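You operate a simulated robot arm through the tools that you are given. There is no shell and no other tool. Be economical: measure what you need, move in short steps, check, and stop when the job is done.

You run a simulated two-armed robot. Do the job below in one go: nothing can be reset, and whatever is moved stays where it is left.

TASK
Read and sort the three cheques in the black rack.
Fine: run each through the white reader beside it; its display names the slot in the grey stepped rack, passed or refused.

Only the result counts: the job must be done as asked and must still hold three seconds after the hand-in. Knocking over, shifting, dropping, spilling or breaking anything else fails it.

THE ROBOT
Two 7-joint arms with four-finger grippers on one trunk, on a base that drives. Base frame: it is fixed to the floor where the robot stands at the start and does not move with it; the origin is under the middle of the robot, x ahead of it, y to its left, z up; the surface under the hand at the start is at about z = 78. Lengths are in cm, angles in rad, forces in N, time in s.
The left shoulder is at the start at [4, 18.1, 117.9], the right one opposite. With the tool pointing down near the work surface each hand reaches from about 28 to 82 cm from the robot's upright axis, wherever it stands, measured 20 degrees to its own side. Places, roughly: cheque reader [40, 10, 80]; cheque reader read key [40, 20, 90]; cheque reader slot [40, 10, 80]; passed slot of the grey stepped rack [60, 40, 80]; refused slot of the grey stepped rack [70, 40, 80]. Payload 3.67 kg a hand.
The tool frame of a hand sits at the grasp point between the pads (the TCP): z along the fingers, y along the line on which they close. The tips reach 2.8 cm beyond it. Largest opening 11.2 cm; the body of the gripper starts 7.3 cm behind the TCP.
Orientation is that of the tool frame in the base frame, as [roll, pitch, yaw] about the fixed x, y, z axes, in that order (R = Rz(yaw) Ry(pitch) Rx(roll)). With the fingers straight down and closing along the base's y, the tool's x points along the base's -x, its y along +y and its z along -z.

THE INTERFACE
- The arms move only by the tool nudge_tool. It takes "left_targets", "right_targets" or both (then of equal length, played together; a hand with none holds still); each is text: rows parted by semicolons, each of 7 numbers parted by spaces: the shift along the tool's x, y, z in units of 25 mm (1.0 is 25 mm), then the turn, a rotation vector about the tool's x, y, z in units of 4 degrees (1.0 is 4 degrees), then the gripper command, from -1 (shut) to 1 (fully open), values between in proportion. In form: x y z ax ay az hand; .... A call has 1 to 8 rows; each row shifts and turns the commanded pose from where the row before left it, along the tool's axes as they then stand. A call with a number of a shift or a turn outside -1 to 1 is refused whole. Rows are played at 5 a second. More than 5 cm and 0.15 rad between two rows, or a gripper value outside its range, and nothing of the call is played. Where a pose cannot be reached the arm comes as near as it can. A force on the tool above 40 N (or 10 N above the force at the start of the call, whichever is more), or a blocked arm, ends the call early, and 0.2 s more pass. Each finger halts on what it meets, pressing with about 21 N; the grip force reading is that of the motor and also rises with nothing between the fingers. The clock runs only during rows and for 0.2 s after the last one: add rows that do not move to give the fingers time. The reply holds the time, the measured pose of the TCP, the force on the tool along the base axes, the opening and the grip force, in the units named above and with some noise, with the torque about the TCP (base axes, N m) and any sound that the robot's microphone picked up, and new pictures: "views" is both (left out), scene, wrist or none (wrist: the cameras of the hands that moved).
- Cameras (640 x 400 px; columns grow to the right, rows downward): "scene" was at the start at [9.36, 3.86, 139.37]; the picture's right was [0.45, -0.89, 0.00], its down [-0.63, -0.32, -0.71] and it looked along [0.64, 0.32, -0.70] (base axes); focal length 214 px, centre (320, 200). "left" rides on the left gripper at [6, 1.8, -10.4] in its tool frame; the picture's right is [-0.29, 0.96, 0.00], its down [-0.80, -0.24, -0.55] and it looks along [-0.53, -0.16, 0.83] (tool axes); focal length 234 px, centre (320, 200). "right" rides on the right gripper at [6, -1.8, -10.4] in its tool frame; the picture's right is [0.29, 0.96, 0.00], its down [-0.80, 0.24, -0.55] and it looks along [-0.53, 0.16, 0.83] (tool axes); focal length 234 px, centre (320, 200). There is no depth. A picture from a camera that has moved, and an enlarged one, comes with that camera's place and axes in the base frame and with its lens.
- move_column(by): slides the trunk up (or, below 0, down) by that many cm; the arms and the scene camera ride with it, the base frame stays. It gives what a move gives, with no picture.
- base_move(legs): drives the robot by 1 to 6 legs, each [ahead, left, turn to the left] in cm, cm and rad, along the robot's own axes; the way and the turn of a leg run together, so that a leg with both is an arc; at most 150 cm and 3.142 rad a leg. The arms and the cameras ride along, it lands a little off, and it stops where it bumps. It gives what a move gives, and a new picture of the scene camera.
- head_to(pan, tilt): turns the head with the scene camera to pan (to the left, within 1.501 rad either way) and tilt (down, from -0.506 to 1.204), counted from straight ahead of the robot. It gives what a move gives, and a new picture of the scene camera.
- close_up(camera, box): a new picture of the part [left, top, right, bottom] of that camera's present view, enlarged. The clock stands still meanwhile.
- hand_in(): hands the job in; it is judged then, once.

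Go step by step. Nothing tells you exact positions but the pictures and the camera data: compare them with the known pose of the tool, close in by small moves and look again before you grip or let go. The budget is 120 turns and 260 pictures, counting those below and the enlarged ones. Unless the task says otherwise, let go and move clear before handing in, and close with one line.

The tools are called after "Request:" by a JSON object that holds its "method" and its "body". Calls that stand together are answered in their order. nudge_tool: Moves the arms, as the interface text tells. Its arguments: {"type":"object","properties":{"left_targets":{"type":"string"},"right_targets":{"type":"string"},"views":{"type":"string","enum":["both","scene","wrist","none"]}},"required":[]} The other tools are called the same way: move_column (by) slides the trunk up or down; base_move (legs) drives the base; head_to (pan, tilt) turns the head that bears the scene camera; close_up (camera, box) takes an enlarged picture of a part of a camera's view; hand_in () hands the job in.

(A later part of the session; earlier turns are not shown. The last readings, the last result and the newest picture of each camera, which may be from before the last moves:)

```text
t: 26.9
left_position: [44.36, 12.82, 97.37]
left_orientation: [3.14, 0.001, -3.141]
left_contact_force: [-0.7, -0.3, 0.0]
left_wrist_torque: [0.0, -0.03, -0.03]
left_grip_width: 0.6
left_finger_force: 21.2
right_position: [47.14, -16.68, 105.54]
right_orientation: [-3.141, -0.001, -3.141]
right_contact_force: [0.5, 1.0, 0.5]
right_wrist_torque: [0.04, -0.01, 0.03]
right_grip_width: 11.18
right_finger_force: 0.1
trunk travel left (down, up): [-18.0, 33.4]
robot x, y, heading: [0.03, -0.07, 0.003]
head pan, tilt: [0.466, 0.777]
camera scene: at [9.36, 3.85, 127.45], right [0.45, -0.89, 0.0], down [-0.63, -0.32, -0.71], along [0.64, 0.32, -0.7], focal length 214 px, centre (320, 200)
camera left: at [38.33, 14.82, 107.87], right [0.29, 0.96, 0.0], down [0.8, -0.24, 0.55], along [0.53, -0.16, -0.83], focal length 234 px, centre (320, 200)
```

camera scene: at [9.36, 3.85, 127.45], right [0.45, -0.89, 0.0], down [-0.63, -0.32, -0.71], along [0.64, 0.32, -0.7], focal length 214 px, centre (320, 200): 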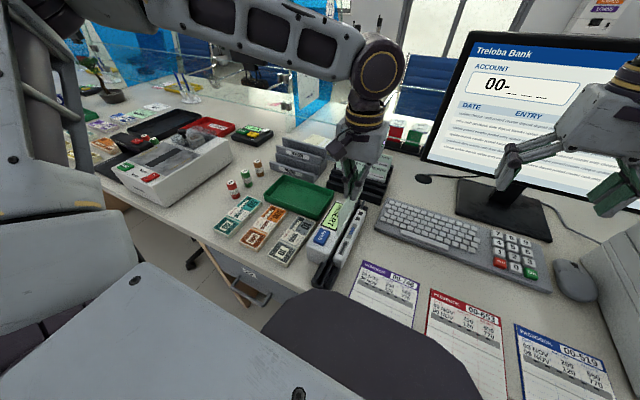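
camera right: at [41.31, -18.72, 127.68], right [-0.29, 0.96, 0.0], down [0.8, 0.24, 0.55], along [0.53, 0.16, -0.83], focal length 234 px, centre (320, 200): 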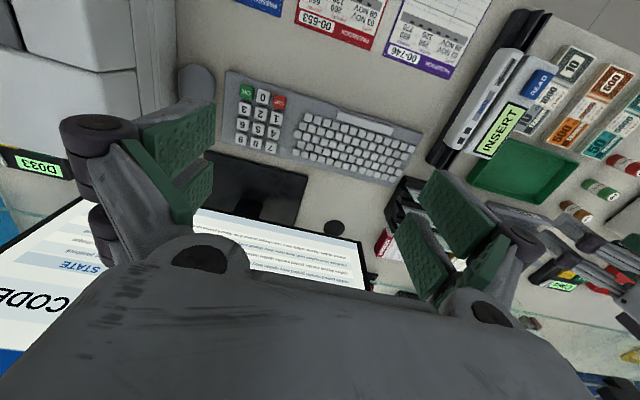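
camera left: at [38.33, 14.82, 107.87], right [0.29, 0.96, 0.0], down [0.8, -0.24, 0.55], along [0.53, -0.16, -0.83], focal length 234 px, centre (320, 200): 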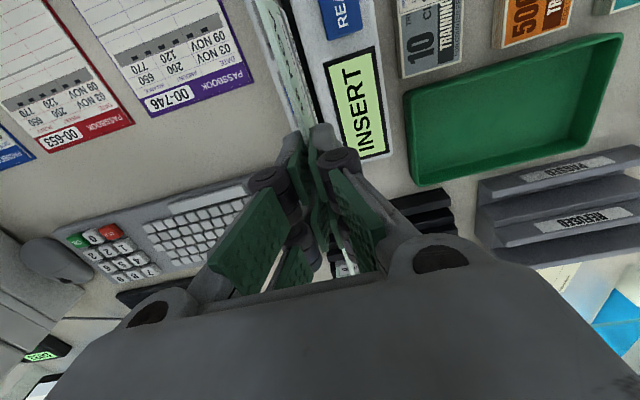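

Request:
{"method": "nudge_tool", "body": {"left_targets": "1 0 0 0 0 0 -1; 1 0 0 0 0 0 -1; 1 0 0 0 0 0 -1; 1 0 0 0 0 0 -1; 1 0 0 0 0 0 -1; 1 0 0 0 0 0 -1; 0.8 0 0 0 0 0 -1; 0 0 0 0 0 0 -1", "views": "both"}}

Request:
{"method": "close_up", "body": {"camera": "left", "box": [200, 0, 440, 220]}}

Request:
{"method": "close_up", "body": {"camera": "scene", "box": [280, 180, 400, 310]}}

```text
t: 28.7
left_position: [27.33, 12.76, 97.45]
left_orientation: [3.141, 0.001, -3.141]
left_contact_force: [0.8, 0.7, -0.4]
left_wrist_torque: [-0.02, 0.01, 0.0]
left_grip_width: 0.6
left_finger_force: 20.9
right_position: [47.33, -16.71, 105.63]
right_orientation: [-3.141, -0.001, 3.141]
right_contact_force: [0.4, 0.1, 0.3]
right_wrist_torque: [-0.01, -0.02, -0.01]
right_grip_width: 11.22
right_finger_force: 0.1
trunk travel left (down, up): [-18.0, 33.4]
robot x, y, heading: [0.09, 0.13, -0.002]
head pan, tilt: [0.466, 0.777]
camera scene: at [9.4, 3.84, 127.45], right [0.45, -0.89, 0.0], down [-0.63, -0.32, -0.71], along [0.64, 0.32, -0.7], focal length 214 px, centre (320, 200)
camera left: at [21.28, 14.72, 107.95], right [0.29, 0.96, 0.0], down [0.8, -0.24, 0.55], along [0.53, -0.16, -0.83], focal length 234 px, centre (320, 200)
```

scene: 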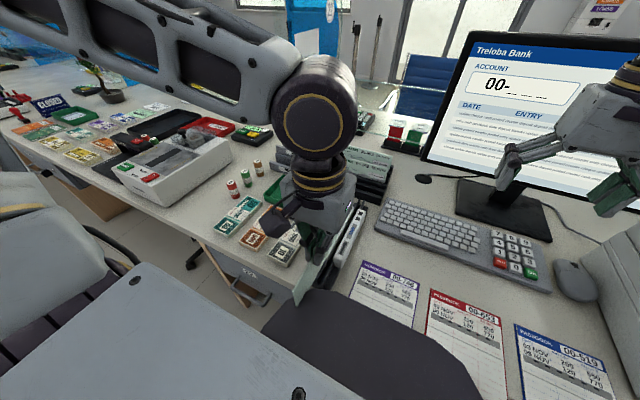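
left: 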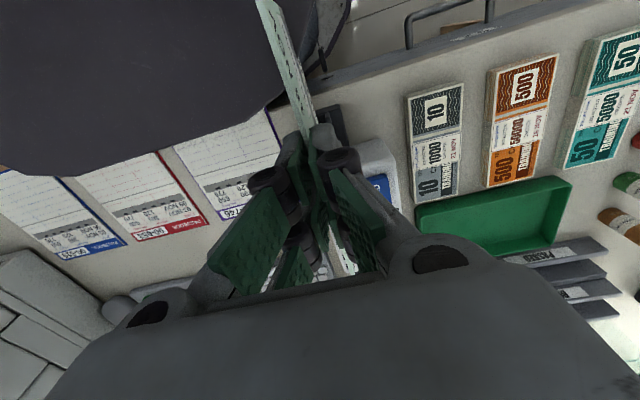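

```text
1.82 times, centred on (320, 110) of left
camera zoom: at [21.28, 14.72, 107.95], right [0.29, 0.96, 0.0], down [0.8, -0.24, 0.55], along [0.53, -0.16, -0.83], focal length 426 px, centre (320, 364)
```

zoom: 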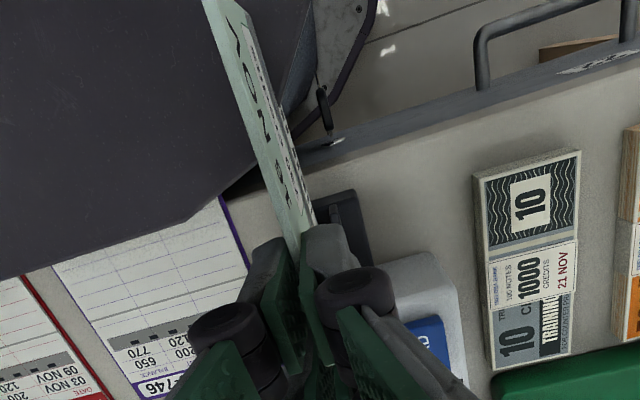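

```text
3.08 times, centred on (340, 245) of scene
camera zoom: at [9.4, 3.84, 127.45], right [0.45, -0.89, 0.0], down [-0.63, -0.32, -0.71], along [0.64, 0.32, -0.7], focal length 660 px, centre (258, 62)
```

zoom: 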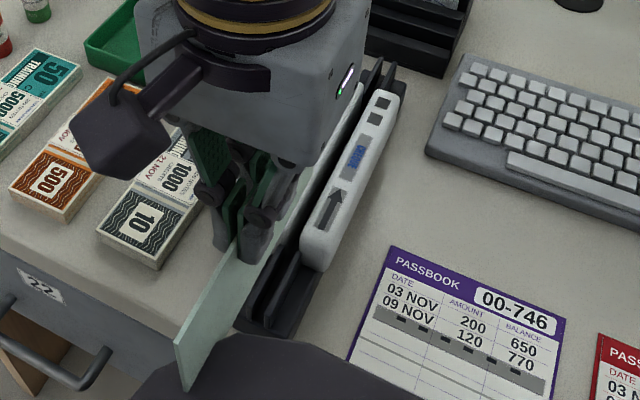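

I want to know what the dark shape in front of the desk is before lowering the cheque near it.

Request:
{"method": "head_to", "body": {"pan": 0.2, "tilt": 1.2}}

```text
t: 29.6
left_position: [27.35, 12.95, 97.53]
left_orientation: [3.141, 0.0, -3.139]
left_contact_force: [0.1, 0.4, -0.6]
left_wrist_torque: [-0.01, 0.01, 0.01]
left_grip_width: 0.59
left_finger_force: 20.6
right_position: [47.22, -16.7, 105.68]
right_orientation: [-3.141, 0.0, -3.139]
right_contact_force: [-0.1, -0.3, 0.5]
right_wrist_torque: [0.02, 0.02, -0.01]
right_grip_width: 11.2
right_finger_force: 0.0
trunk travel left (down, up): [-18.0, 33.4]
robot x, y, heading: [-0.28, 0.01, 0.0]
head pan, tilt: [0.201, 1.201]
camera scene: at [7.55, 1.29, 124.51], right [0.2, -0.98, 0.0], down [-0.91, -0.19, -0.36], along [0.36, 0.07, -0.93], focal length 214 px, centre (320, 200)
```

scene: 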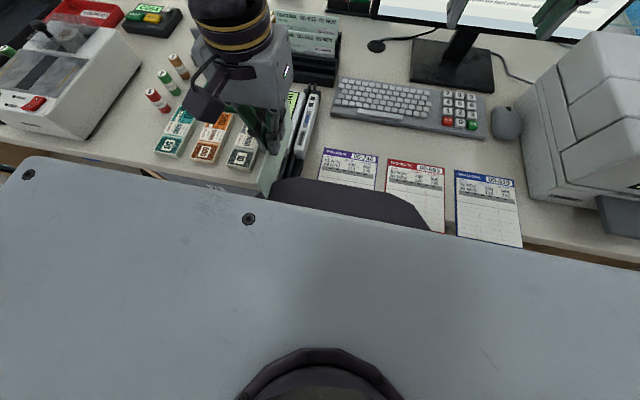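

The dark shape is the robot's own front, which the cheque tail would hit. I'll back the base off 14 cm for swiping.

Request:
{"method": "base_move", "body": {"legs": [[-14, 0, 0]]}}

Request:
{"method": "head_to", "body": {"pan": 0.3, "tilt": 0.85}}

```text
t: 30.9
left_position: [13.16, 12.95, 97.55]
left_orientation: [3.141, 0.002, -3.14]
left_contact_force: [-0.5, -1.2, -0.1]
left_wrist_torque: [-0.01, -0.05, 0.01]
left_grip_width: 0.59
left_finger_force: 20.5
right_position: [33.07, -16.68, 105.79]
right_orientation: [3.141, 0.0, 3.141]
right_contact_force: [0.1, -0.8, 0.3]
right_wrist_torque: [0.0, -0.03, -0.02]
right_grip_width: 11.21
right_finger_force: 0.1
trunk travel left (down, up): [-18.0, 33.4]
robot x, y, heading: [-13.72, 0.06, 0.003]
head pan, tilt: [0.201, 1.201]
camera scene: at [-6.63, 1.27, 124.51], right [0.2, -0.98, 0.0], down [-0.91, -0.19, -0.36], along [0.36, 0.07, -0.93], focal length 214 px, centre (320, 200)
```

scene: 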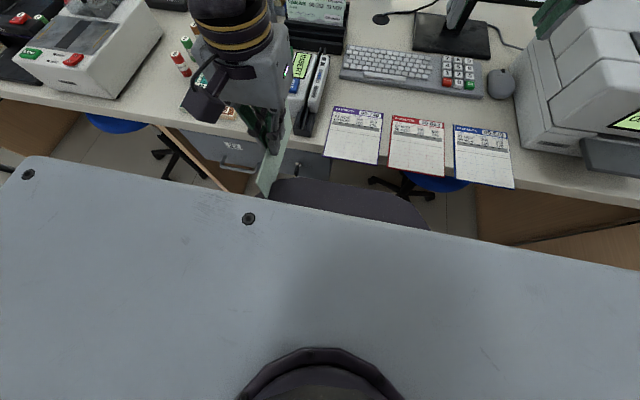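

```text
t: 31.8
left_position: [13.34, 12.9, 97.44]
left_orientation: [-3.141, 0.0, -3.139]
left_contact_force: [0.6, -0.3, -0.3]
left_wrist_torque: [-0.02, 0.03, 0.01]
left_grip_width: 0.59
left_finger_force: 20.9
right_position: [33.36, -16.63, 105.56]
right_orientation: [-3.141, 0.002, -3.141]
right_contact_force: [-0.1, 0.3, 0.1]
right_wrist_torque: [0.01, 0.0, 0.01]
right_grip_width: 11.18
right_finger_force: 0.0
trunk travel left (down, up): [-18.0, 33.4]
robot x, y, heading: [-13.69, 0.12, 0.004]
head pan, tilt: [0.3, 0.85]
camera scene: at [-4.49, 2.47, 126.86], right [0.3, -0.95, 0.0], down [-0.72, -0.22, -0.66], along [0.63, 0.2, -0.75], focal length 214 px, centre (320, 200)
```

scene: 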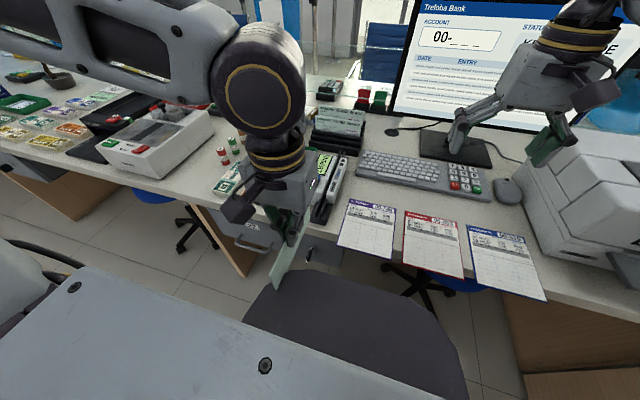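

Request:
{"method": "nudge_tool", "body": {"left_targets": "-0.9 0 0 0 0 0 -1; -0.9 0 0 0 0 0 -1; -0.9 0 0 0 0 0 -1; -0.9 0 0 0 0 0 -1; -0.75 0 0 0 0 0 -1; 0 0 0.8 0 0 0 -1; 0 0 0.8 0 0 0 -1; 0 0 0 0 0 0 -1", "views": "both"}}

Request:
{"method": "close_up", "body": {"camera": "left", "box": [220, 0, 400, 200]}}

Request:
{"method": "close_up", "body": {"camera": "scene", "box": [270, 130, 370, 270]}}

Request:
{"method": "close_up", "body": {"camera": "right", "box": [420, 0, 640, 200]}}

```text
t: 33.6
left_position: [24.03, 12.89, 93.44]
left_orientation: [3.141, 0.001, -3.139]
left_contact_force: [-0.5, -0.4, -0.1]
left_wrist_torque: [0.02, 0.01, 0.02]
left_grip_width: 0.6
left_finger_force: 21.0
right_position: [33.11, -16.46, 105.53]
right_orientation: [-3.141, 0.0, -3.139]
right_contact_force: [0.0, -0.7, -0.5]
right_wrist_torque: [0.06, -0.01, 0.0]
right_grip_width: 11.18
right_finger_force: 0.0
trunk travel left (down, up): [-18.0, 33.4]
robot x, y, heading: [-14.04, 0.05, 0.005]
head pan, tilt: [0.3, 0.85]
camera scene: at [-4.56, 2.48, 126.88], right [0.3, -0.95, 0.0], down [-0.72, -0.22, -0.66], along [0.63, 0.2, -0.75], focal length 214 px, centre (320, 200)
camera left: at [18.01, 14.75, 103.89], right [0.29, 0.96, 0.0], down [0.8, -0.24, 0.55], along [0.53, -0.16, -0.83], focal length 234 px, centre (320, 200)
```

scene: 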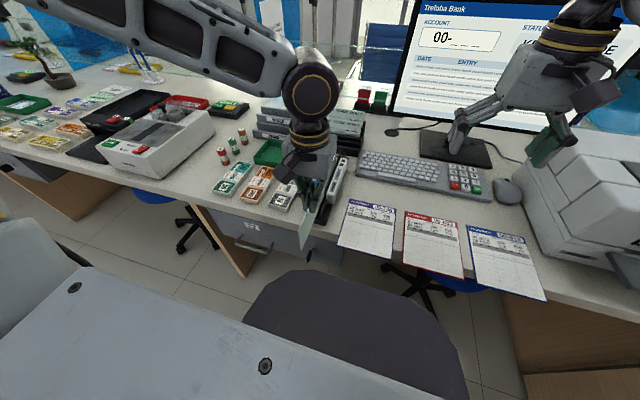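
left: 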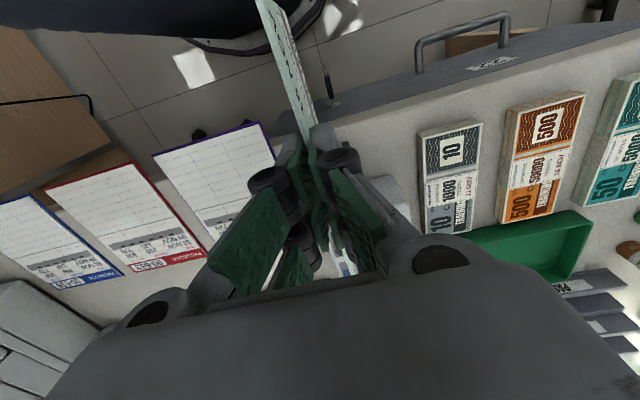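

```text
2.00 times, centred on (310, 100) of left
camera zoom: at [18.01, 14.75, 103.89], right [0.29, 0.96, 0.0], down [0.8, -0.24, 0.55], along [0.53, -0.16, -0.83], focal length 468 px, centre (340, 400)
```

zoom: 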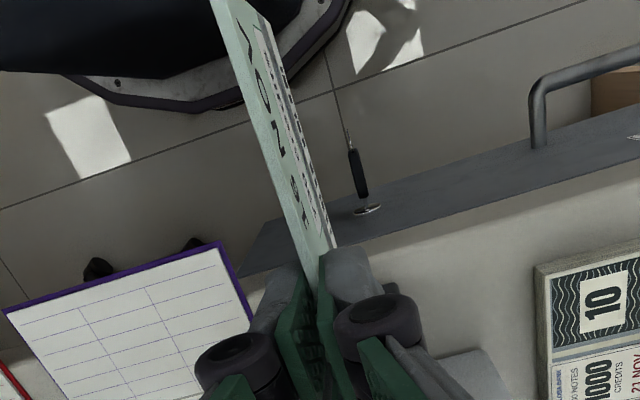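

```text
2.86 times, centred on (320, 200) of scene
camera zoom: at [-4.56, 2.48, 126.88], right [0.3, -0.95, 0.0], down [-0.72, -0.22, -0.66], along [0.63, 0.2, -0.75], focal length 613 px, centre (320, 200)
```

zoom: 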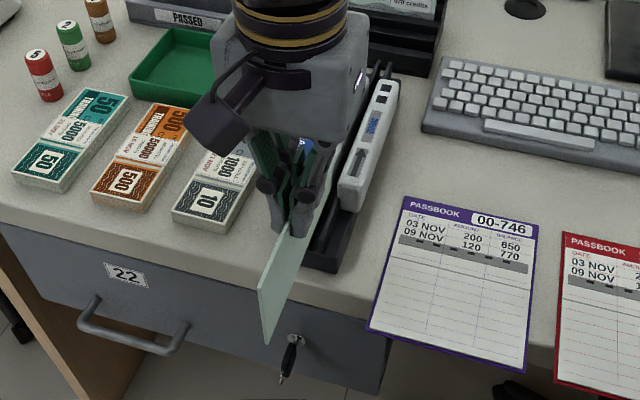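

```text
2.00 times, centred on (530, 100) of right
camera zoom: at [27.19, -18.49, 115.83], right [-0.29, 0.96, 0.0], down [0.8, 0.24, 0.55], along [0.53, 0.16, -0.83], focal length 468 px, centre (-100, 400)
```

zoom: 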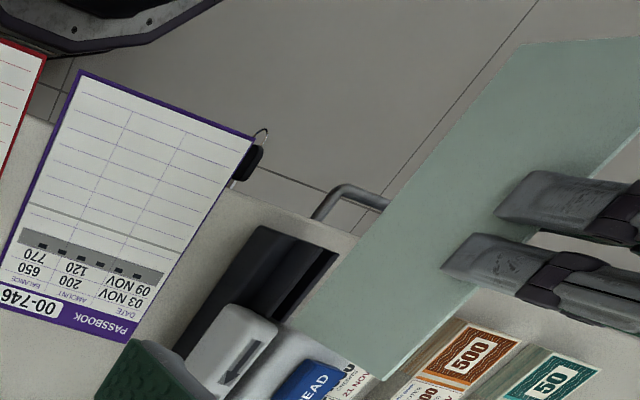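

Request:
{"method": "nudge_tool", "body": {"left_targets": "0 0 0.6 0 0 0 -1; 0 0 0.5 0 0 0 -1; 0 0 0.3 0 0 0 -1; 0 0 0 0 0 0 -1", "views": "none"}}

Request:
{"method": "close_up", "body": {"camera": "scene", "box": [280, 130, 370, 250]}}

Request:
{"method": "close_up", "body": {"camera": "right", "box": [440, 40, 640, 200]}}

```text
t: 34.6
left_position: [24.02, 12.98, 89.98]
left_orientation: [3.14, 0.0, -3.14]
left_contact_force: [-0.9, 0.1, 0.2]
left_wrist_torque: [-0.03, 0.03, 0.02]
left_grip_width: 0.6
left_finger_force: 20.6
right_position: [33.2, -16.56, 105.58]
right_orientation: [3.141, 0.0, -3.14]
right_contact_force: [0.6, -1.0, -0.6]
right_wrist_torque: [-0.02, 0.03, 0.01]
right_grip_width: 11.21
right_finger_force: 0.1
trunk travel left (down, up): [-18.0, 33.4]
robot x, y, heading: [-13.87, -0.27, -0.002]
head pan, tilt: [0.3, 0.85]
```

```text
3.33 times, centred on (325, 190) of scene
camera zoom: at [-4.54, 2.48, 126.87], right [0.3, -0.95, 0.0], down [-0.72, -0.22, -0.66], along [0.63, 0.2, -0.75], focal length 715 px, centre (303, 233)
```

zoom: 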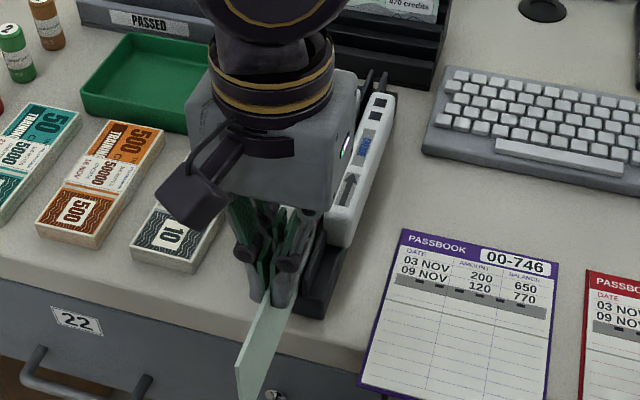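

```text
2.50 times, centred on (540, 120) of right
camera zoom: at [27.21, -18.49, 115.82], right [-0.29, 0.96, 0.0], down [0.8, 0.24, 0.55], along [0.53, 0.16, -0.83], focal length 585 px, centre (-230, 400)
```

zoom: 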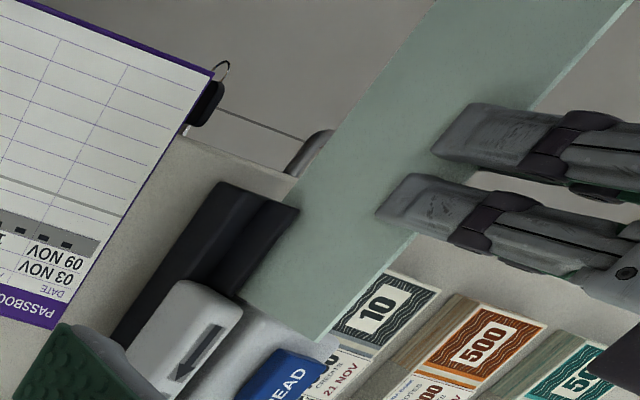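

Request:
{"method": "nudge_tool", "body": {"left_targets": "0 0 0.2 0 0 0 -1; 0 0 0.2 0 0 0 -1; 0 0 0.2 0 0 0 -1; 0 0 0.2 0 0 0 -1; 0 0 0 0 0 0 -1", "views": "wrist"}}

Request:
{"method": "close_up", "body": {"camera": "scene", "box": [280, 130, 370, 250]}}

Request:
{"method": "close_up", "body": {"camera": "right", "box": [440, 40, 640, 200]}}

```text
t: 35.8
left_position: [23.89, 12.9, 88.17]
left_orientation: [3.141, 0.002, -3.141]
left_contact_force: [-8.3, -0.1, 17.9]
left_wrist_torque: [0.02, -0.11, 0.01]
left_grip_width: 0.61
left_finger_force: 21.0
right_position: [33.03, -16.69, 105.62]
right_orientation: [3.141, 0.002, -3.141]
right_contact_force: [-0.3, -0.8, 0.1]
right_wrist_torque: [-0.02, -0.03, 0.03]
right_grip_width: 11.18
right_finger_force: 0.1
trunk travel left (down, up): [-18.0, 33.4]
robot x, y, heading: [-14.22, -0.18, 0.003]
head pan, tilt: [0.3, 0.85]
camera left: at [17.88, 14.68, 98.54], right [0.29, 0.96, 0.0], down [0.8, -0.24, 0.56], along [0.53, -0.16, -0.83], focal length 234 px, centre (320, 200)
```

left: 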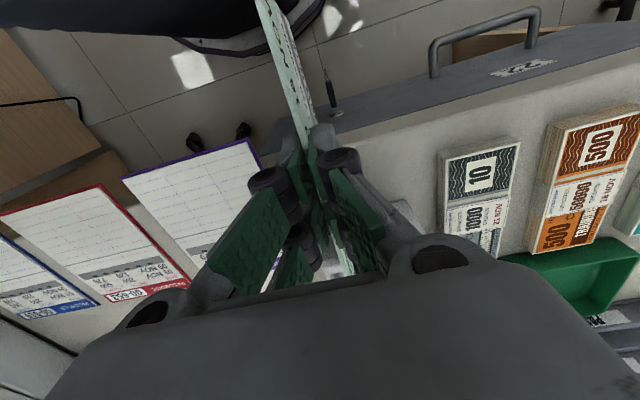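

```text
3.33 times, centred on (325, 190) of scene
camera zoom: at [-4.73, 2.45, 126.89], right [0.3, -0.95, 0.0], down [-0.72, -0.22, -0.66], along [0.63, 0.2, -0.75], focal length 715 px, centre (303, 233)
```

zoom: 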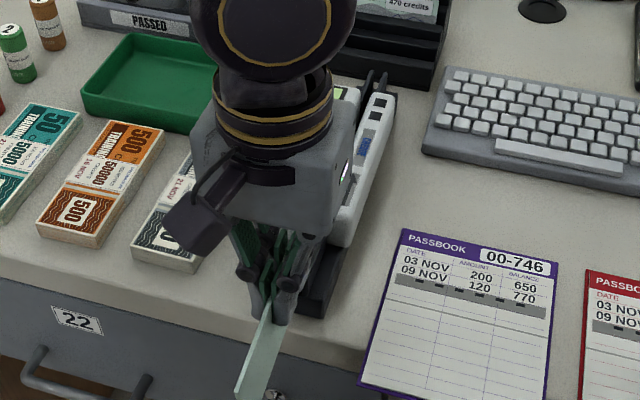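

```text
2.50 times, centred on (540, 120) of right
camera zoom: at [27.04, -18.52, 115.88], right [-0.29, 0.96, 0.0], down [0.8, 0.24, 0.56], along [0.53, 0.16, -0.83], focal length 585 px, centre (-230, 400)
```

zoom: 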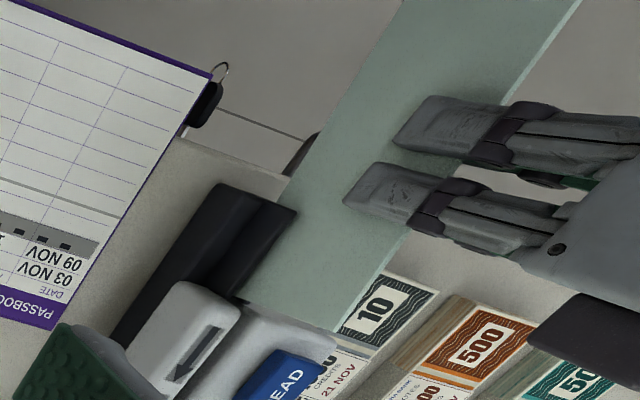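

The cheque touched the channel floor (force 18 N). I'll lift 2 mm and slide it along the arrow, then look at the display.

Request:
{"method": "nudge_tool", "body": {"left_targets": "0 0 -0.1 0 0 0 -1; 0 0 0 0 0 0 -1; -0.5 0 0 0 0 0 -1; -0.5 0 0 0 0 0 -1", "views": "none"}}

Request:
{"method": "close_up", "body": {"camera": "scene", "box": [280, 120, 370, 240]}}

Request:
{"method": "close_up", "body": {"camera": "right", "box": [440, 40, 640, 200]}}

```text
t: 36.8
left_position: [26.35, 12.87, 88.36]
left_orientation: [3.141, 0.003, -3.141]
left_contact_force: [-10.6, 0.5, 18.0]
left_wrist_torque: [-0.02, 0.66, -0.01]
left_grip_width: 0.59
left_finger_force: 21.3
right_position: [33.02, -16.61, 105.53]
right_orientation: [-3.141, 0.001, -3.139]
right_contact_force: [0.4, -0.5, 0.8]
right_wrist_torque: [0.03, 0.01, -0.01]
right_grip_width: 11.22
right_finger_force: 0.1
trunk travel left (down, up): [-18.0, 33.4]
robot x, y, heading: [-13.7, 0.1, 0.001]
head pan, tilt: [0.3, 0.85]
```

```text
3.33 times, centred on (325, 180) of scene
camera zoom: at [-4.76, 2.46, 126.9], right [0.3, -0.95, 0.0], down [-0.72, -0.22, -0.66], along [0.63, 0.2, -0.75], focal length 715 px, centre (303, 267)
```

zoom: 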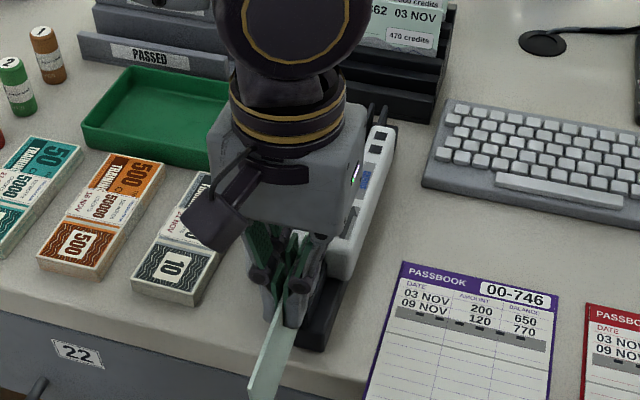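

```text
2.50 times, centred on (540, 120) of right
camera zoom: at [27.01, -18.5, 115.9], right [-0.29, 0.96, 0.0], down [0.8, 0.24, 0.56], along [0.53, 0.16, -0.83], focal length 585 px, centre (-230, 400)
```

zoom: 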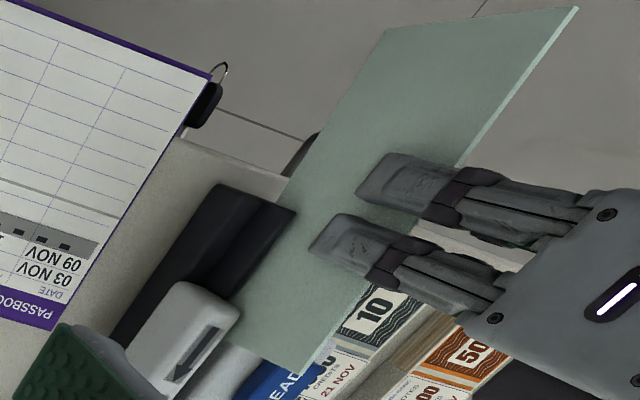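

Request:
{"method": "nudge_tool", "body": {"left_targets": "0 0 -0.15 0 0 0 -1; 0 0 0 0 0 0 -1", "views": "none"}}

Request:
{"method": "nudge_tool", "body": {"left_targets": "-0.5 0 0 0 0 0 -1; -0.5 0 0 0 0 0 -1; 0 0 0 0 0 0 -1", "views": "none"}}

Request:
{"method": "close_up", "body": {"camera": "right", "box": [440, 40, 640, 200]}}

```text
t: 37.4
left_position: [26.52, 12.93, 88.6]
left_orientation: [3.141, 0.001, -3.14]
left_contact_force: [-0.5, -0.8, 1.1]
left_wrist_torque: [-0.03, 0.01, -0.02]
left_grip_width: 0.58
left_finger_force: 20.7
right_position: [33.29, -16.53, 105.6]
right_orientation: [3.141, -0.002, -3.141]
right_contact_force: [0.0, -0.1, -0.1]
right_wrist_torque: [0.04, -0.01, 0.04]
right_grip_width: 11.2
right_finger_force: 0.0
trunk travel left (down, up): [-18.0, 33.4]
robot x, y, heading: [-13.94, -0.03, 0.002]
head pan, tilt: [0.3, 0.85]
```

```text
t: 38.2
left_position: [29.22, 12.93, 88.74]
left_orientation: [3.141, 0.003, -3.139]
left_contact_force: [-4.1, 0.1, 8.7]
left_wrist_torque: [0.01, 0.5, 0.01]
left_grip_width: 0.61
left_finger_force: 21.2
right_position: [33.18, -16.67, 105.76]
right_orientation: [3.142, -0.001, -3.139]
right_contact_force: [0.4, -0.3, 0.1]
right_wrist_torque: [-0.03, 0.02, 0.02]
right_grip_width: 11.22
right_finger_force: 0.1
trunk travel left (down, up): [-18.0, 33.4]
robot x, y, heading: [-13.71, -0.23, 0.004]
head pan, tilt: [0.3, 0.85]
```

```text
2.50 times, centred on (540, 120) of right
camera zoom: at [27.11, -18.51, 115.86], right [-0.29, 0.96, 0.0], down [0.8, 0.24, 0.55], along [0.53, 0.16, -0.83], focal length 585 px, centre (-230, 400)
```

zoom: 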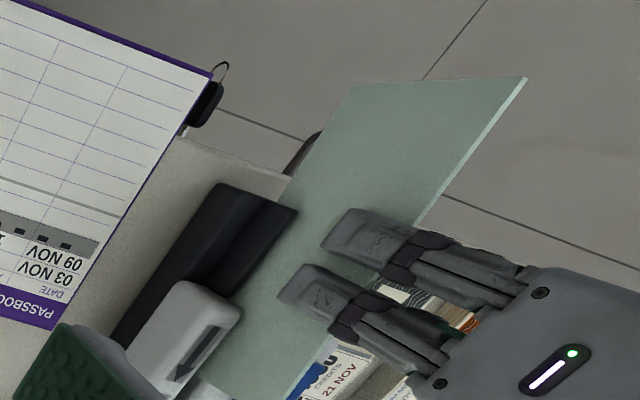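

Request:
{"method": "nudge_tool", "body": {"left_targets": "0 0 -0.12 0 0 0 -1; -0.4 0 0 0 0 0 -1; -0.4 0 0 0 0 0 -1; -0.4 0 0 0 0 0 -1; -0.4 0 0 0 0 0 -1; 0 0 0 0 0 0 -1", "views": "both"}}

Request:
{"method": "close_up", "body": {"camera": "right", "box": [400, 60, 640, 260]}}

Request:
{"method": "close_up", "body": {"camera": "scene", "box": [280, 120, 370, 220]}}

```text
t: 39.6
left_position: [33.16, 13.1, 89.06]
left_orientation: [-3.141, 0.002, -3.141]
left_contact_force: [-2.3, -0.1, 5.5]
left_wrist_torque: [-0.05, 0.45, 0.0]
left_grip_width: 0.59
left_finger_force: 20.8
right_position: [33.12, -16.78, 105.57]
right_orientation: [-3.139, 0.0, -3.141]
right_contact_force: [0.6, 0.4, -0.8]
right_wrist_torque: [-0.03, 0.03, 0.0]
right_grip_width: 11.2
right_finger_force: 0.1
trunk travel left (down, up): [-18.0, 33.4]
robot x, y, heading: [-14.1, -0.17, 0.006]
head pan, tilt: [0.3, 0.85]
camera scene: at [-4.59, 2.47, 126.88], right [0.3, -0.95, 0.0], down [-0.72, -0.22, -0.66], along [0.63, 0.2, -0.75], focal length 214 px, centre (320, 200)
camera left: at [27.11, 14.89, 99.43], right [0.29, 0.96, 0.0], down [0.8, -0.24, 0.56], along [0.53, -0.16, -0.83], focal length 234 px, centre (320, 200)
```

scene: 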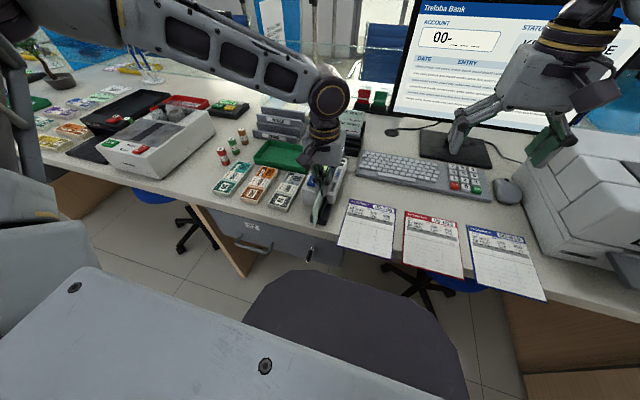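
left: 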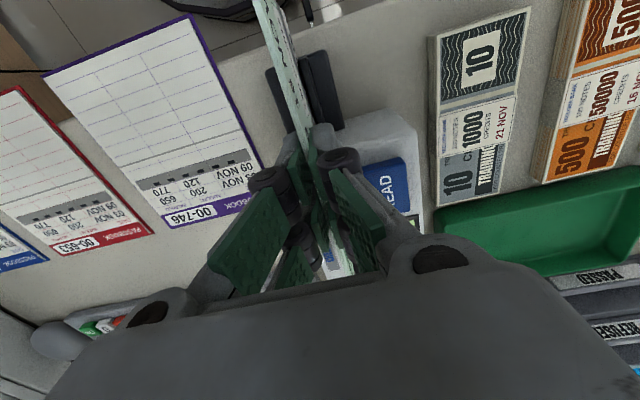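

```text
2.00 times, centred on (520, 160) of right
camera zoom: at [27.16, -18.51, 115.83], right [-0.29, 0.96, 0.0], down [0.8, 0.24, 0.55], along [0.53, 0.16, -0.83], focal length 468 px, centre (-80, 280)
```

zoom: 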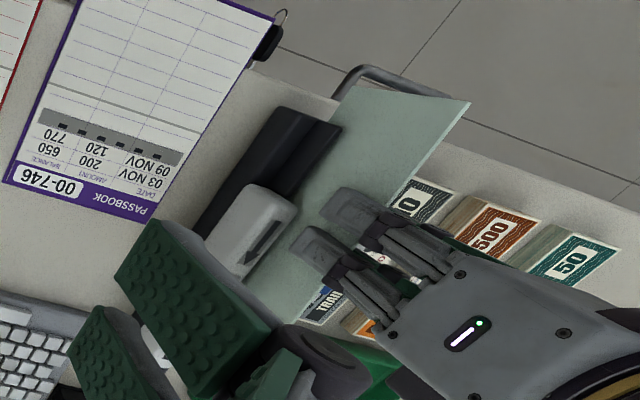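

```text
4.00 times, centred on (325, 170) of scene
camera zoom: at [-4.59, 2.47, 126.88], right [0.3, -0.95, 0.0], down [-0.72, -0.22, -0.66], along [0.63, 0.2, -0.75], focal length 858 px, centre (300, 320)
```

zoom: 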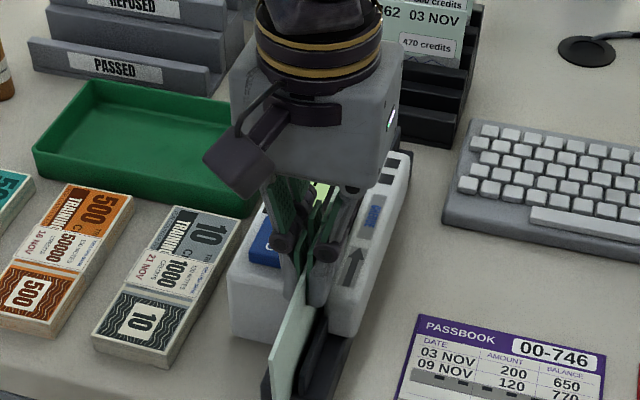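

Request:
{"method": "nudge_tool", "body": {"left_targets": "0 0 -0.06 0 0 0 -1; -0.5 0 0 0 0 0 -1; -0.5 0 0 0 0 0 -1; -0.5 0 0 0 0 0 -1; -0.5 0 0 0 0 0 -1; -0.5 0 0 0 0 0 -1; -0.5 0 0 0 0 0 -1; 0 0 0 0 0 0 -1", "views": "both"}}

Request:
{"method": "close_up", "body": {"camera": "scene", "box": [280, 110, 380, 220]}}

```text
t: 41.4
left_position: [40.69, 13.06, 89.05]
left_orientation: [-3.141, 0.0, -3.141]
left_contact_force: [0.0, -0.5, 0.0]
left_wrist_torque: [0.01, -0.01, 0.0]
left_grip_width: 0.6
left_finger_force: 20.9
right_position: [33.26, -16.66, 105.58]
right_orientation: [-3.141, 0.001, -3.14]
right_contact_force: [-1.2, 0.2, -0.3]
right_wrist_torque: [0.01, 0.01, 0.02]
right_grip_width: 11.18
right_finger_force: 0.1
trunk travel left (down, up): [-18.0, 33.4]
robot x, y, heading: [-14.14, -0.22, 0.007]
head pan, tilt: [0.3, 0.85]
camera scene: at [-4.55, 2.48, 126.87], right [0.3, -0.95, 0.0], down [-0.72, -0.22, -0.66], along [0.63, 0.2, -0.75], focal length 214 px, centre (320, 200)
camera left: at [34.56, 14.88, 99.62], right [0.29, 0.96, 0.0], down [0.8, -0.24, 0.55], along [0.53, -0.16, -0.83], focal length 234 px, centre (320, 200)
```

scene: 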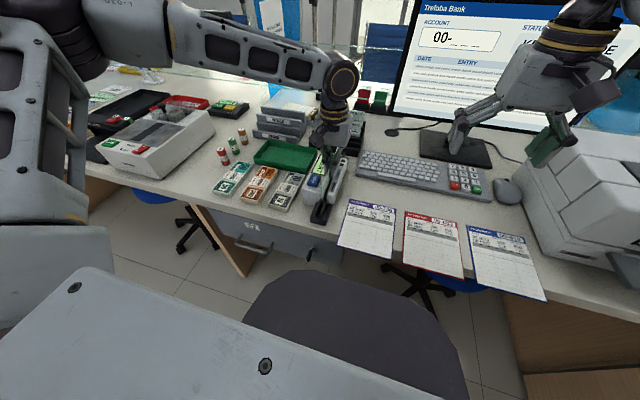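
left: 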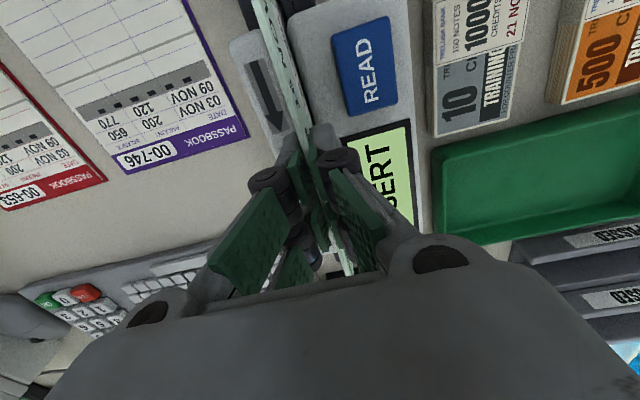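

```text
3.64 times, centred on (330, 165) of scene
camera zoom: at [-4.55, 2.48, 126.87], right [0.3, -0.95, 0.0], down [-0.72, -0.22, -0.66], along [0.63, 0.2, -0.75], focal length 780 px, centre (284, 327)
```

zoom: 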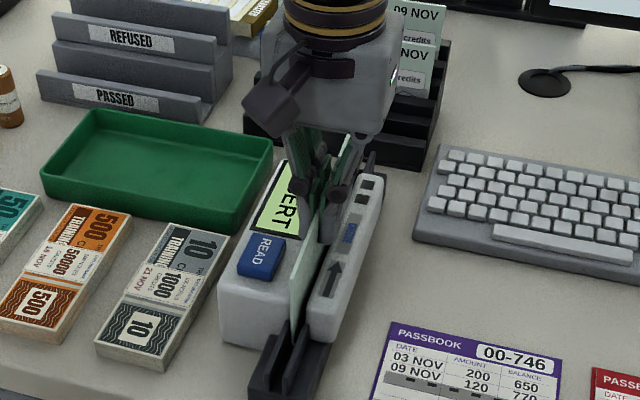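

Request:
{"method": "nudge_tool", "body": {"left_targets": "0 0 0.12 0 0 0 -1; -0.6 0 0 0 0 0 -1; -0.6 0 0 0 0 0 -1; -0.6 0 0 0 0 0 -1; -0.6 0 0 0 0 0 -1; -0.6 0 0 0 0 0 -1; -0.4 0 0 0 0 0 -1; 0 0 0 0 0 0 -1", "views": "wrist"}}

Request:
{"method": "close_up", "body": {"camera": "scene", "box": [280, 110, 380, 220]}}

```text
t: 43.2
left_position: [47.05, 13.78, 89.4]
left_orientation: [-3.13, -0.002, 3.132]
left_contact_force: [-3.8, -18.0, 4.6]
left_wrist_torque: [-0.85, 0.42, 0.44]
left_grip_width: 0.6
left_finger_force: 21.4
left hand out of reach, approached as far as the arm can: row 5, 6, 7
right_position: [33.02, -16.88, 105.56]
right_orientation: [3.14, 0.0, 3.14]
right_contact_force: [-0.1, -0.2, -0.1]
right_wrist_torque: [-0.06, 0.0, 0.0]
right_grip_width: 11.2
right_finger_force: 0.0
trunk travel left (down, up): [-18.0, 33.4]
robot x, y, heading: [-14.02, -0.02, -0.006]
head pan, tilt: [0.3, 0.85]
stopped in row 8 (left hand): the force on the tool passed its limit at 41 N (the readings are from after the stop); the commanded pose is now the measured one
camera left: at [41.12, 15.86, 99.84], right [0.3, 0.95, -0.01], down [0.8, -0.24, 0.56], along [0.53, -0.17, -0.83], focal length 234 px, centre (320, 200)
```

left: 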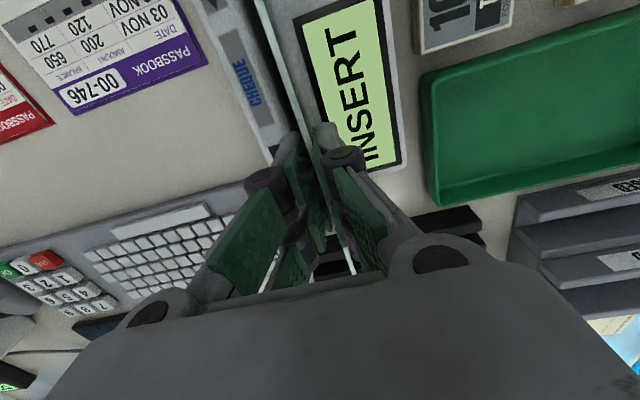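

```text
3.64 times, centred on (330, 165) of scene
camera zoom: at [-4.55, 2.29, 126.88], right [0.29, -0.96, 0.0], down [-0.72, -0.22, -0.66], along [0.63, 0.19, -0.75], focal length 780 px, centre (284, 327)
```

zoom: 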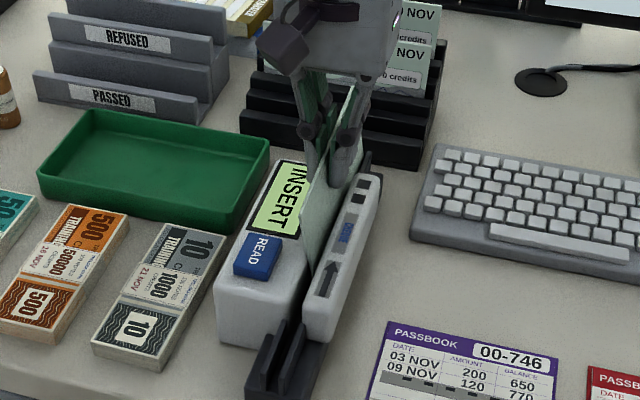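

Reach ran out and it pushed sideways. I'll come back to the middle of the channel.

Request:
{"method": "nudge_tool", "body": {"left_targets": "0.3 -0.3 0 0 0 0 -1; 0.4 0 0 0 0 0 -1; 0.5 0 0 0 0 0 -1; 0.5 0 0 0 0 0 -1; 0.5 0 0 0 0 0 -1; 0 0 0 0 0 0 -1", "views": "wrist"}}

Request:
{"method": "close_up", "body": {"camera": "scene", "box": [280, 110, 380, 220]}}

```text
t: 44.6
left_position: [41.57, 13.63, 89.38]
left_orientation: [-3.136, -0.003, 3.137]
left_contact_force: [5.1, -16.4, 1.5]
left_wrist_torque: [-0.7, -0.17, 0.25]
left_grip_width: 0.61
left_finger_force: 20.9
right_position: [33.18, -16.95, 105.61]
right_orientation: [3.141, -0.001, -3.141]
right_contact_force: [0.4, 0.4, -0.7]
right_wrist_torque: [-0.01, 0.04, -0.01]
right_grip_width: 11.21
right_finger_force: 0.1
trunk travel left (down, up): [-18.0, 33.4]
robot x, y, heading: [-14.29, -0.08, -0.0]
head pan, tilt: [0.3, 0.85]
camera left: at [35.62, 15.41, 99.8], right [0.29, 0.96, -0.01], down [0.8, -0.24, 0.55], along [0.53, -0.17, -0.83], focal length 234 px, centre (320, 200)
```

left: 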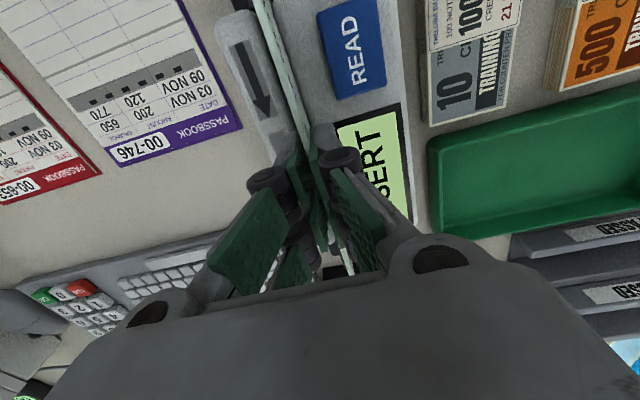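

```text
3.64 times, centred on (330, 165) of scene
camera zoom: at [-4.5, 2.22, 126.87], right [0.29, -0.96, 0.0], down [-0.72, -0.22, -0.66], along [0.63, 0.2, -0.75], focal length 780 px, centre (284, 327)
```

zoom: 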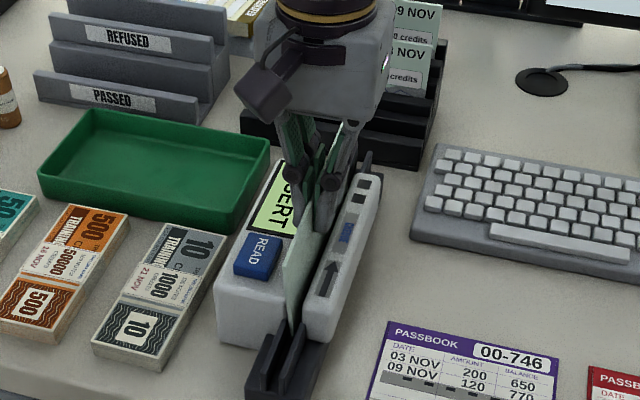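

Request:
{"method": "nudge_tool", "body": {"left_targets": "0 -0.15 0 0 0 0 -1; 0 -0.1 0 0 0 0 -1; 0 0 0 0 0 0 -1", "views": "none"}}

```text
t: 45.4
left_position: [41.68, 12.96, 89.23]
left_orientation: [-3.136, -0.003, 3.138]
left_contact_force: [-0.3, -0.2, 0.4]
left_wrist_torque: [-0.03, 0.02, -0.01]
left_grip_width: 0.6
left_finger_force: 20.8
right_position: [33.0, -16.72, 105.51]
right_orientation: [3.14, 0.001, 3.141]
right_contact_force: [-0.7, -0.6, -0.4]
right_wrist_torque: [0.0, -0.01, 0.01]
right_grip_width: 11.19
right_finger_force: 0.1
trunk travel left (down, up): [-18.0, 33.4]
robot x, y, heading: [-14.17, -0.21, -0.001]
head pan, tilt: [0.3, 0.85]
```

Request:
{"method": "nudge_tool", "body": {"left_targets": "0 0 0.12 0 0 0 -1; 0 0 0.1 0 0 0 -1; 0 0 0.1 0 0 0 -1; 0 0 0.1 0 0 0 -1; 0 0 0 0 0 0 -1", "views": "wrist"}}

Request:
{"method": "close_up", "body": {"camera": "scene", "box": [290, 130, 370, 220]}}

```text
t: 46.6
left_position: [41.69, 12.81, 88.45]
left_orientation: [-3.133, 0.001, 3.137]
left_contact_force: [7.3, -0.1, 18.8]
left_wrist_torque: [0.01, -0.13, -0.03]
left_grip_width: 0.61
left_finger_force: 21.5
right_position: [33.01, -16.87, 105.53]
right_orientation: [3.14, 0.0, 3.139]
right_contact_force: [0.4, -1.3, 0.2]
right_wrist_torque: [0.02, -0.01, -0.01]
right_grip_width: 11.18
right_finger_force: 0.0
trunk travel left (down, up): [-18.0, 33.4]
robot x, y, heading: [-14.41, 0.07, 0.0]
head pan, tilt: [0.3, 0.85]
camera left: at [35.66, 14.89, 98.84], right [0.29, 0.96, -0.01], down [0.79, -0.24, 0.56], along [0.53, -0.17, -0.83], focal length 234 px, centre (320, 200)
```

left: 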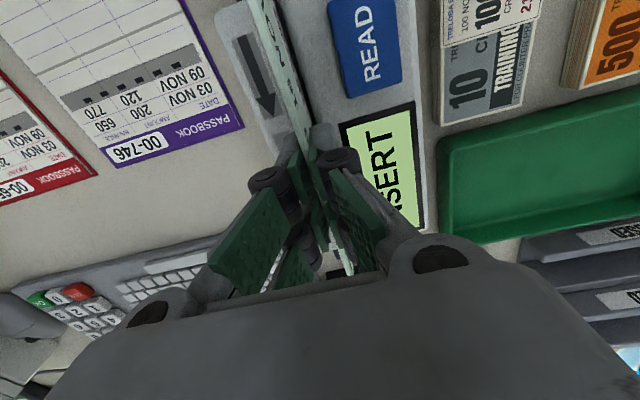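

```text
4.44 times, centred on (330, 175) of scene
camera zoom: at [-4.6, 2.37, 126.89], right [0.29, -0.96, 0.0], down [-0.72, -0.22, -0.66], along [0.63, 0.19, -0.75], focal length 953 px, centre (276, 311)
```

zoom: 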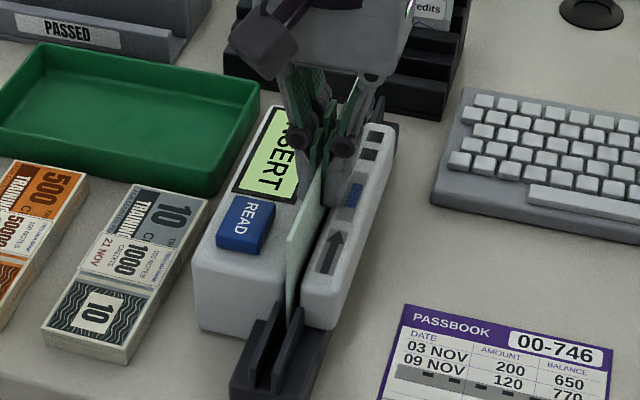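

The cheque is seated in the channel and the display still says INSERT. I'll release it standing there, then press READ.

Request:
{"method": "nudge_tool", "body": {"left_targets": "0 0 -0.15 0 0 0 -1; 0 0 0 0 0 0 -0.8; 0 0 0 0 0 0 -0.66; 0 0 0 0 0 0 -0.66; 0 0 -0.4 0 0 0 -0.66; 0 0 -0.8 0 0 0 -0.66; 0 0 -0.9 0 0 0 -0.66; 0 0 0 0 0 0 -0.66", "views": "both"}}

Request:
{"method": "close_up", "body": {"camera": "scene", "box": [290, 130, 370, 220]}}

Request:
{"method": "close_up", "body": {"camera": "left", "box": [200, 0, 440, 200]}}

```text
t: 48.4
left_position: [41.75, 12.95, 93.98]
left_orientation: [-3.135, -0.004, 3.136]
left_contact_force: [1.2, 0.9, 0.0]
left_wrist_torque: [0.02, -0.01, -0.02]
left_grip_width: 1.9
left_finger_force: 0.1
right_position: [33.21, -16.74, 105.53]
right_orientation: [-3.141, 0.0, 3.139]
right_contact_force: [0.1, -0.5, 0.2]
right_wrist_torque: [0.03, 0.02, 0.0]
right_grip_width: 11.2
right_finger_force: 0.0
trunk travel left (down, up): [-18.0, 33.4]
robot x, y, heading: [-14.04, -0.4, -0.001]
head pan, tilt: [0.3, 0.85]
camera scene: at [-4.51, 2.42, 126.87], right [0.29, -0.96, 0.0], down [-0.72, -0.22, -0.66], along [0.63, 0.19, -0.75], focal length 214 px, centre (320, 200)
camera left: at [35.76, 14.92, 104.49], right [0.29, 0.96, -0.01], down [0.8, -0.24, 0.55], along [0.53, -0.17, -0.83], focal length 234 px, centre (320, 200)
```

scene: 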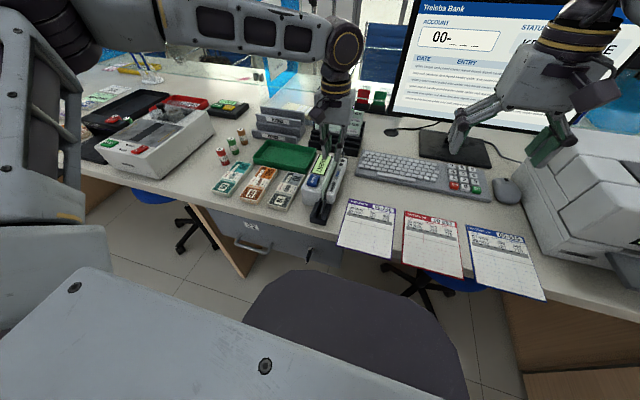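
left: 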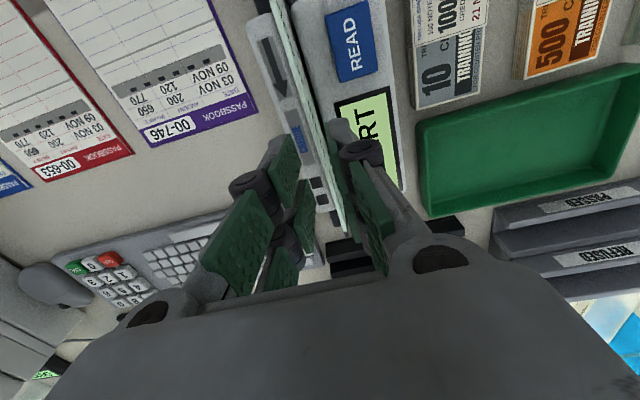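

```text
4.44 times, centred on (330, 175) of scene
camera zoom: at [-4.51, 2.42, 126.87], right [0.29, -0.96, 0.0], down [-0.72, -0.22, -0.66], along [0.63, 0.19, -0.75], focal length 953 px, centre (276, 311)
```

zoom: 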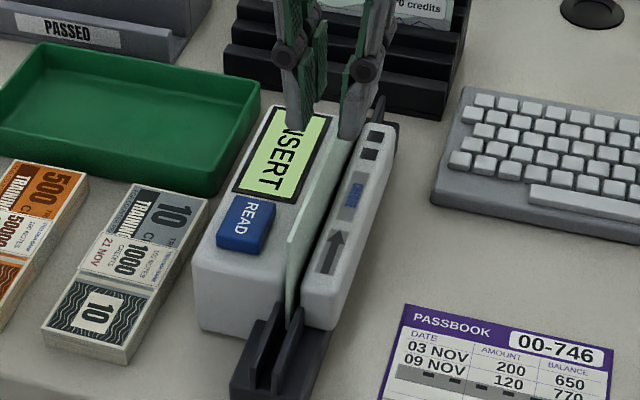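

```text
2.00 times, centred on (320, 100) of left
camera zoom: at [35.76, 14.92, 104.49], right [0.29, 0.96, -0.01], down [0.8, -0.24, 0.55], along [0.53, -0.17, -0.83], focal length 468 px, centre (320, 400)
```

zoom: 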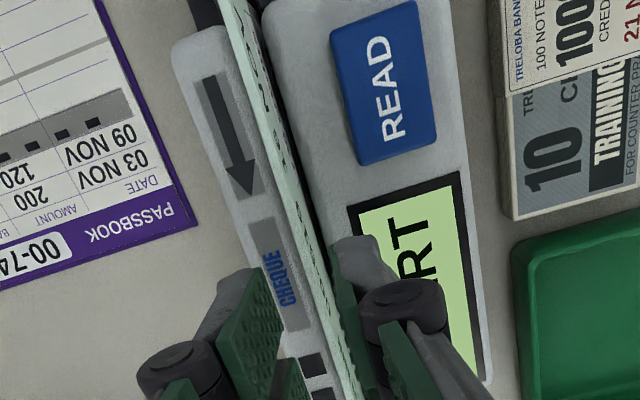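

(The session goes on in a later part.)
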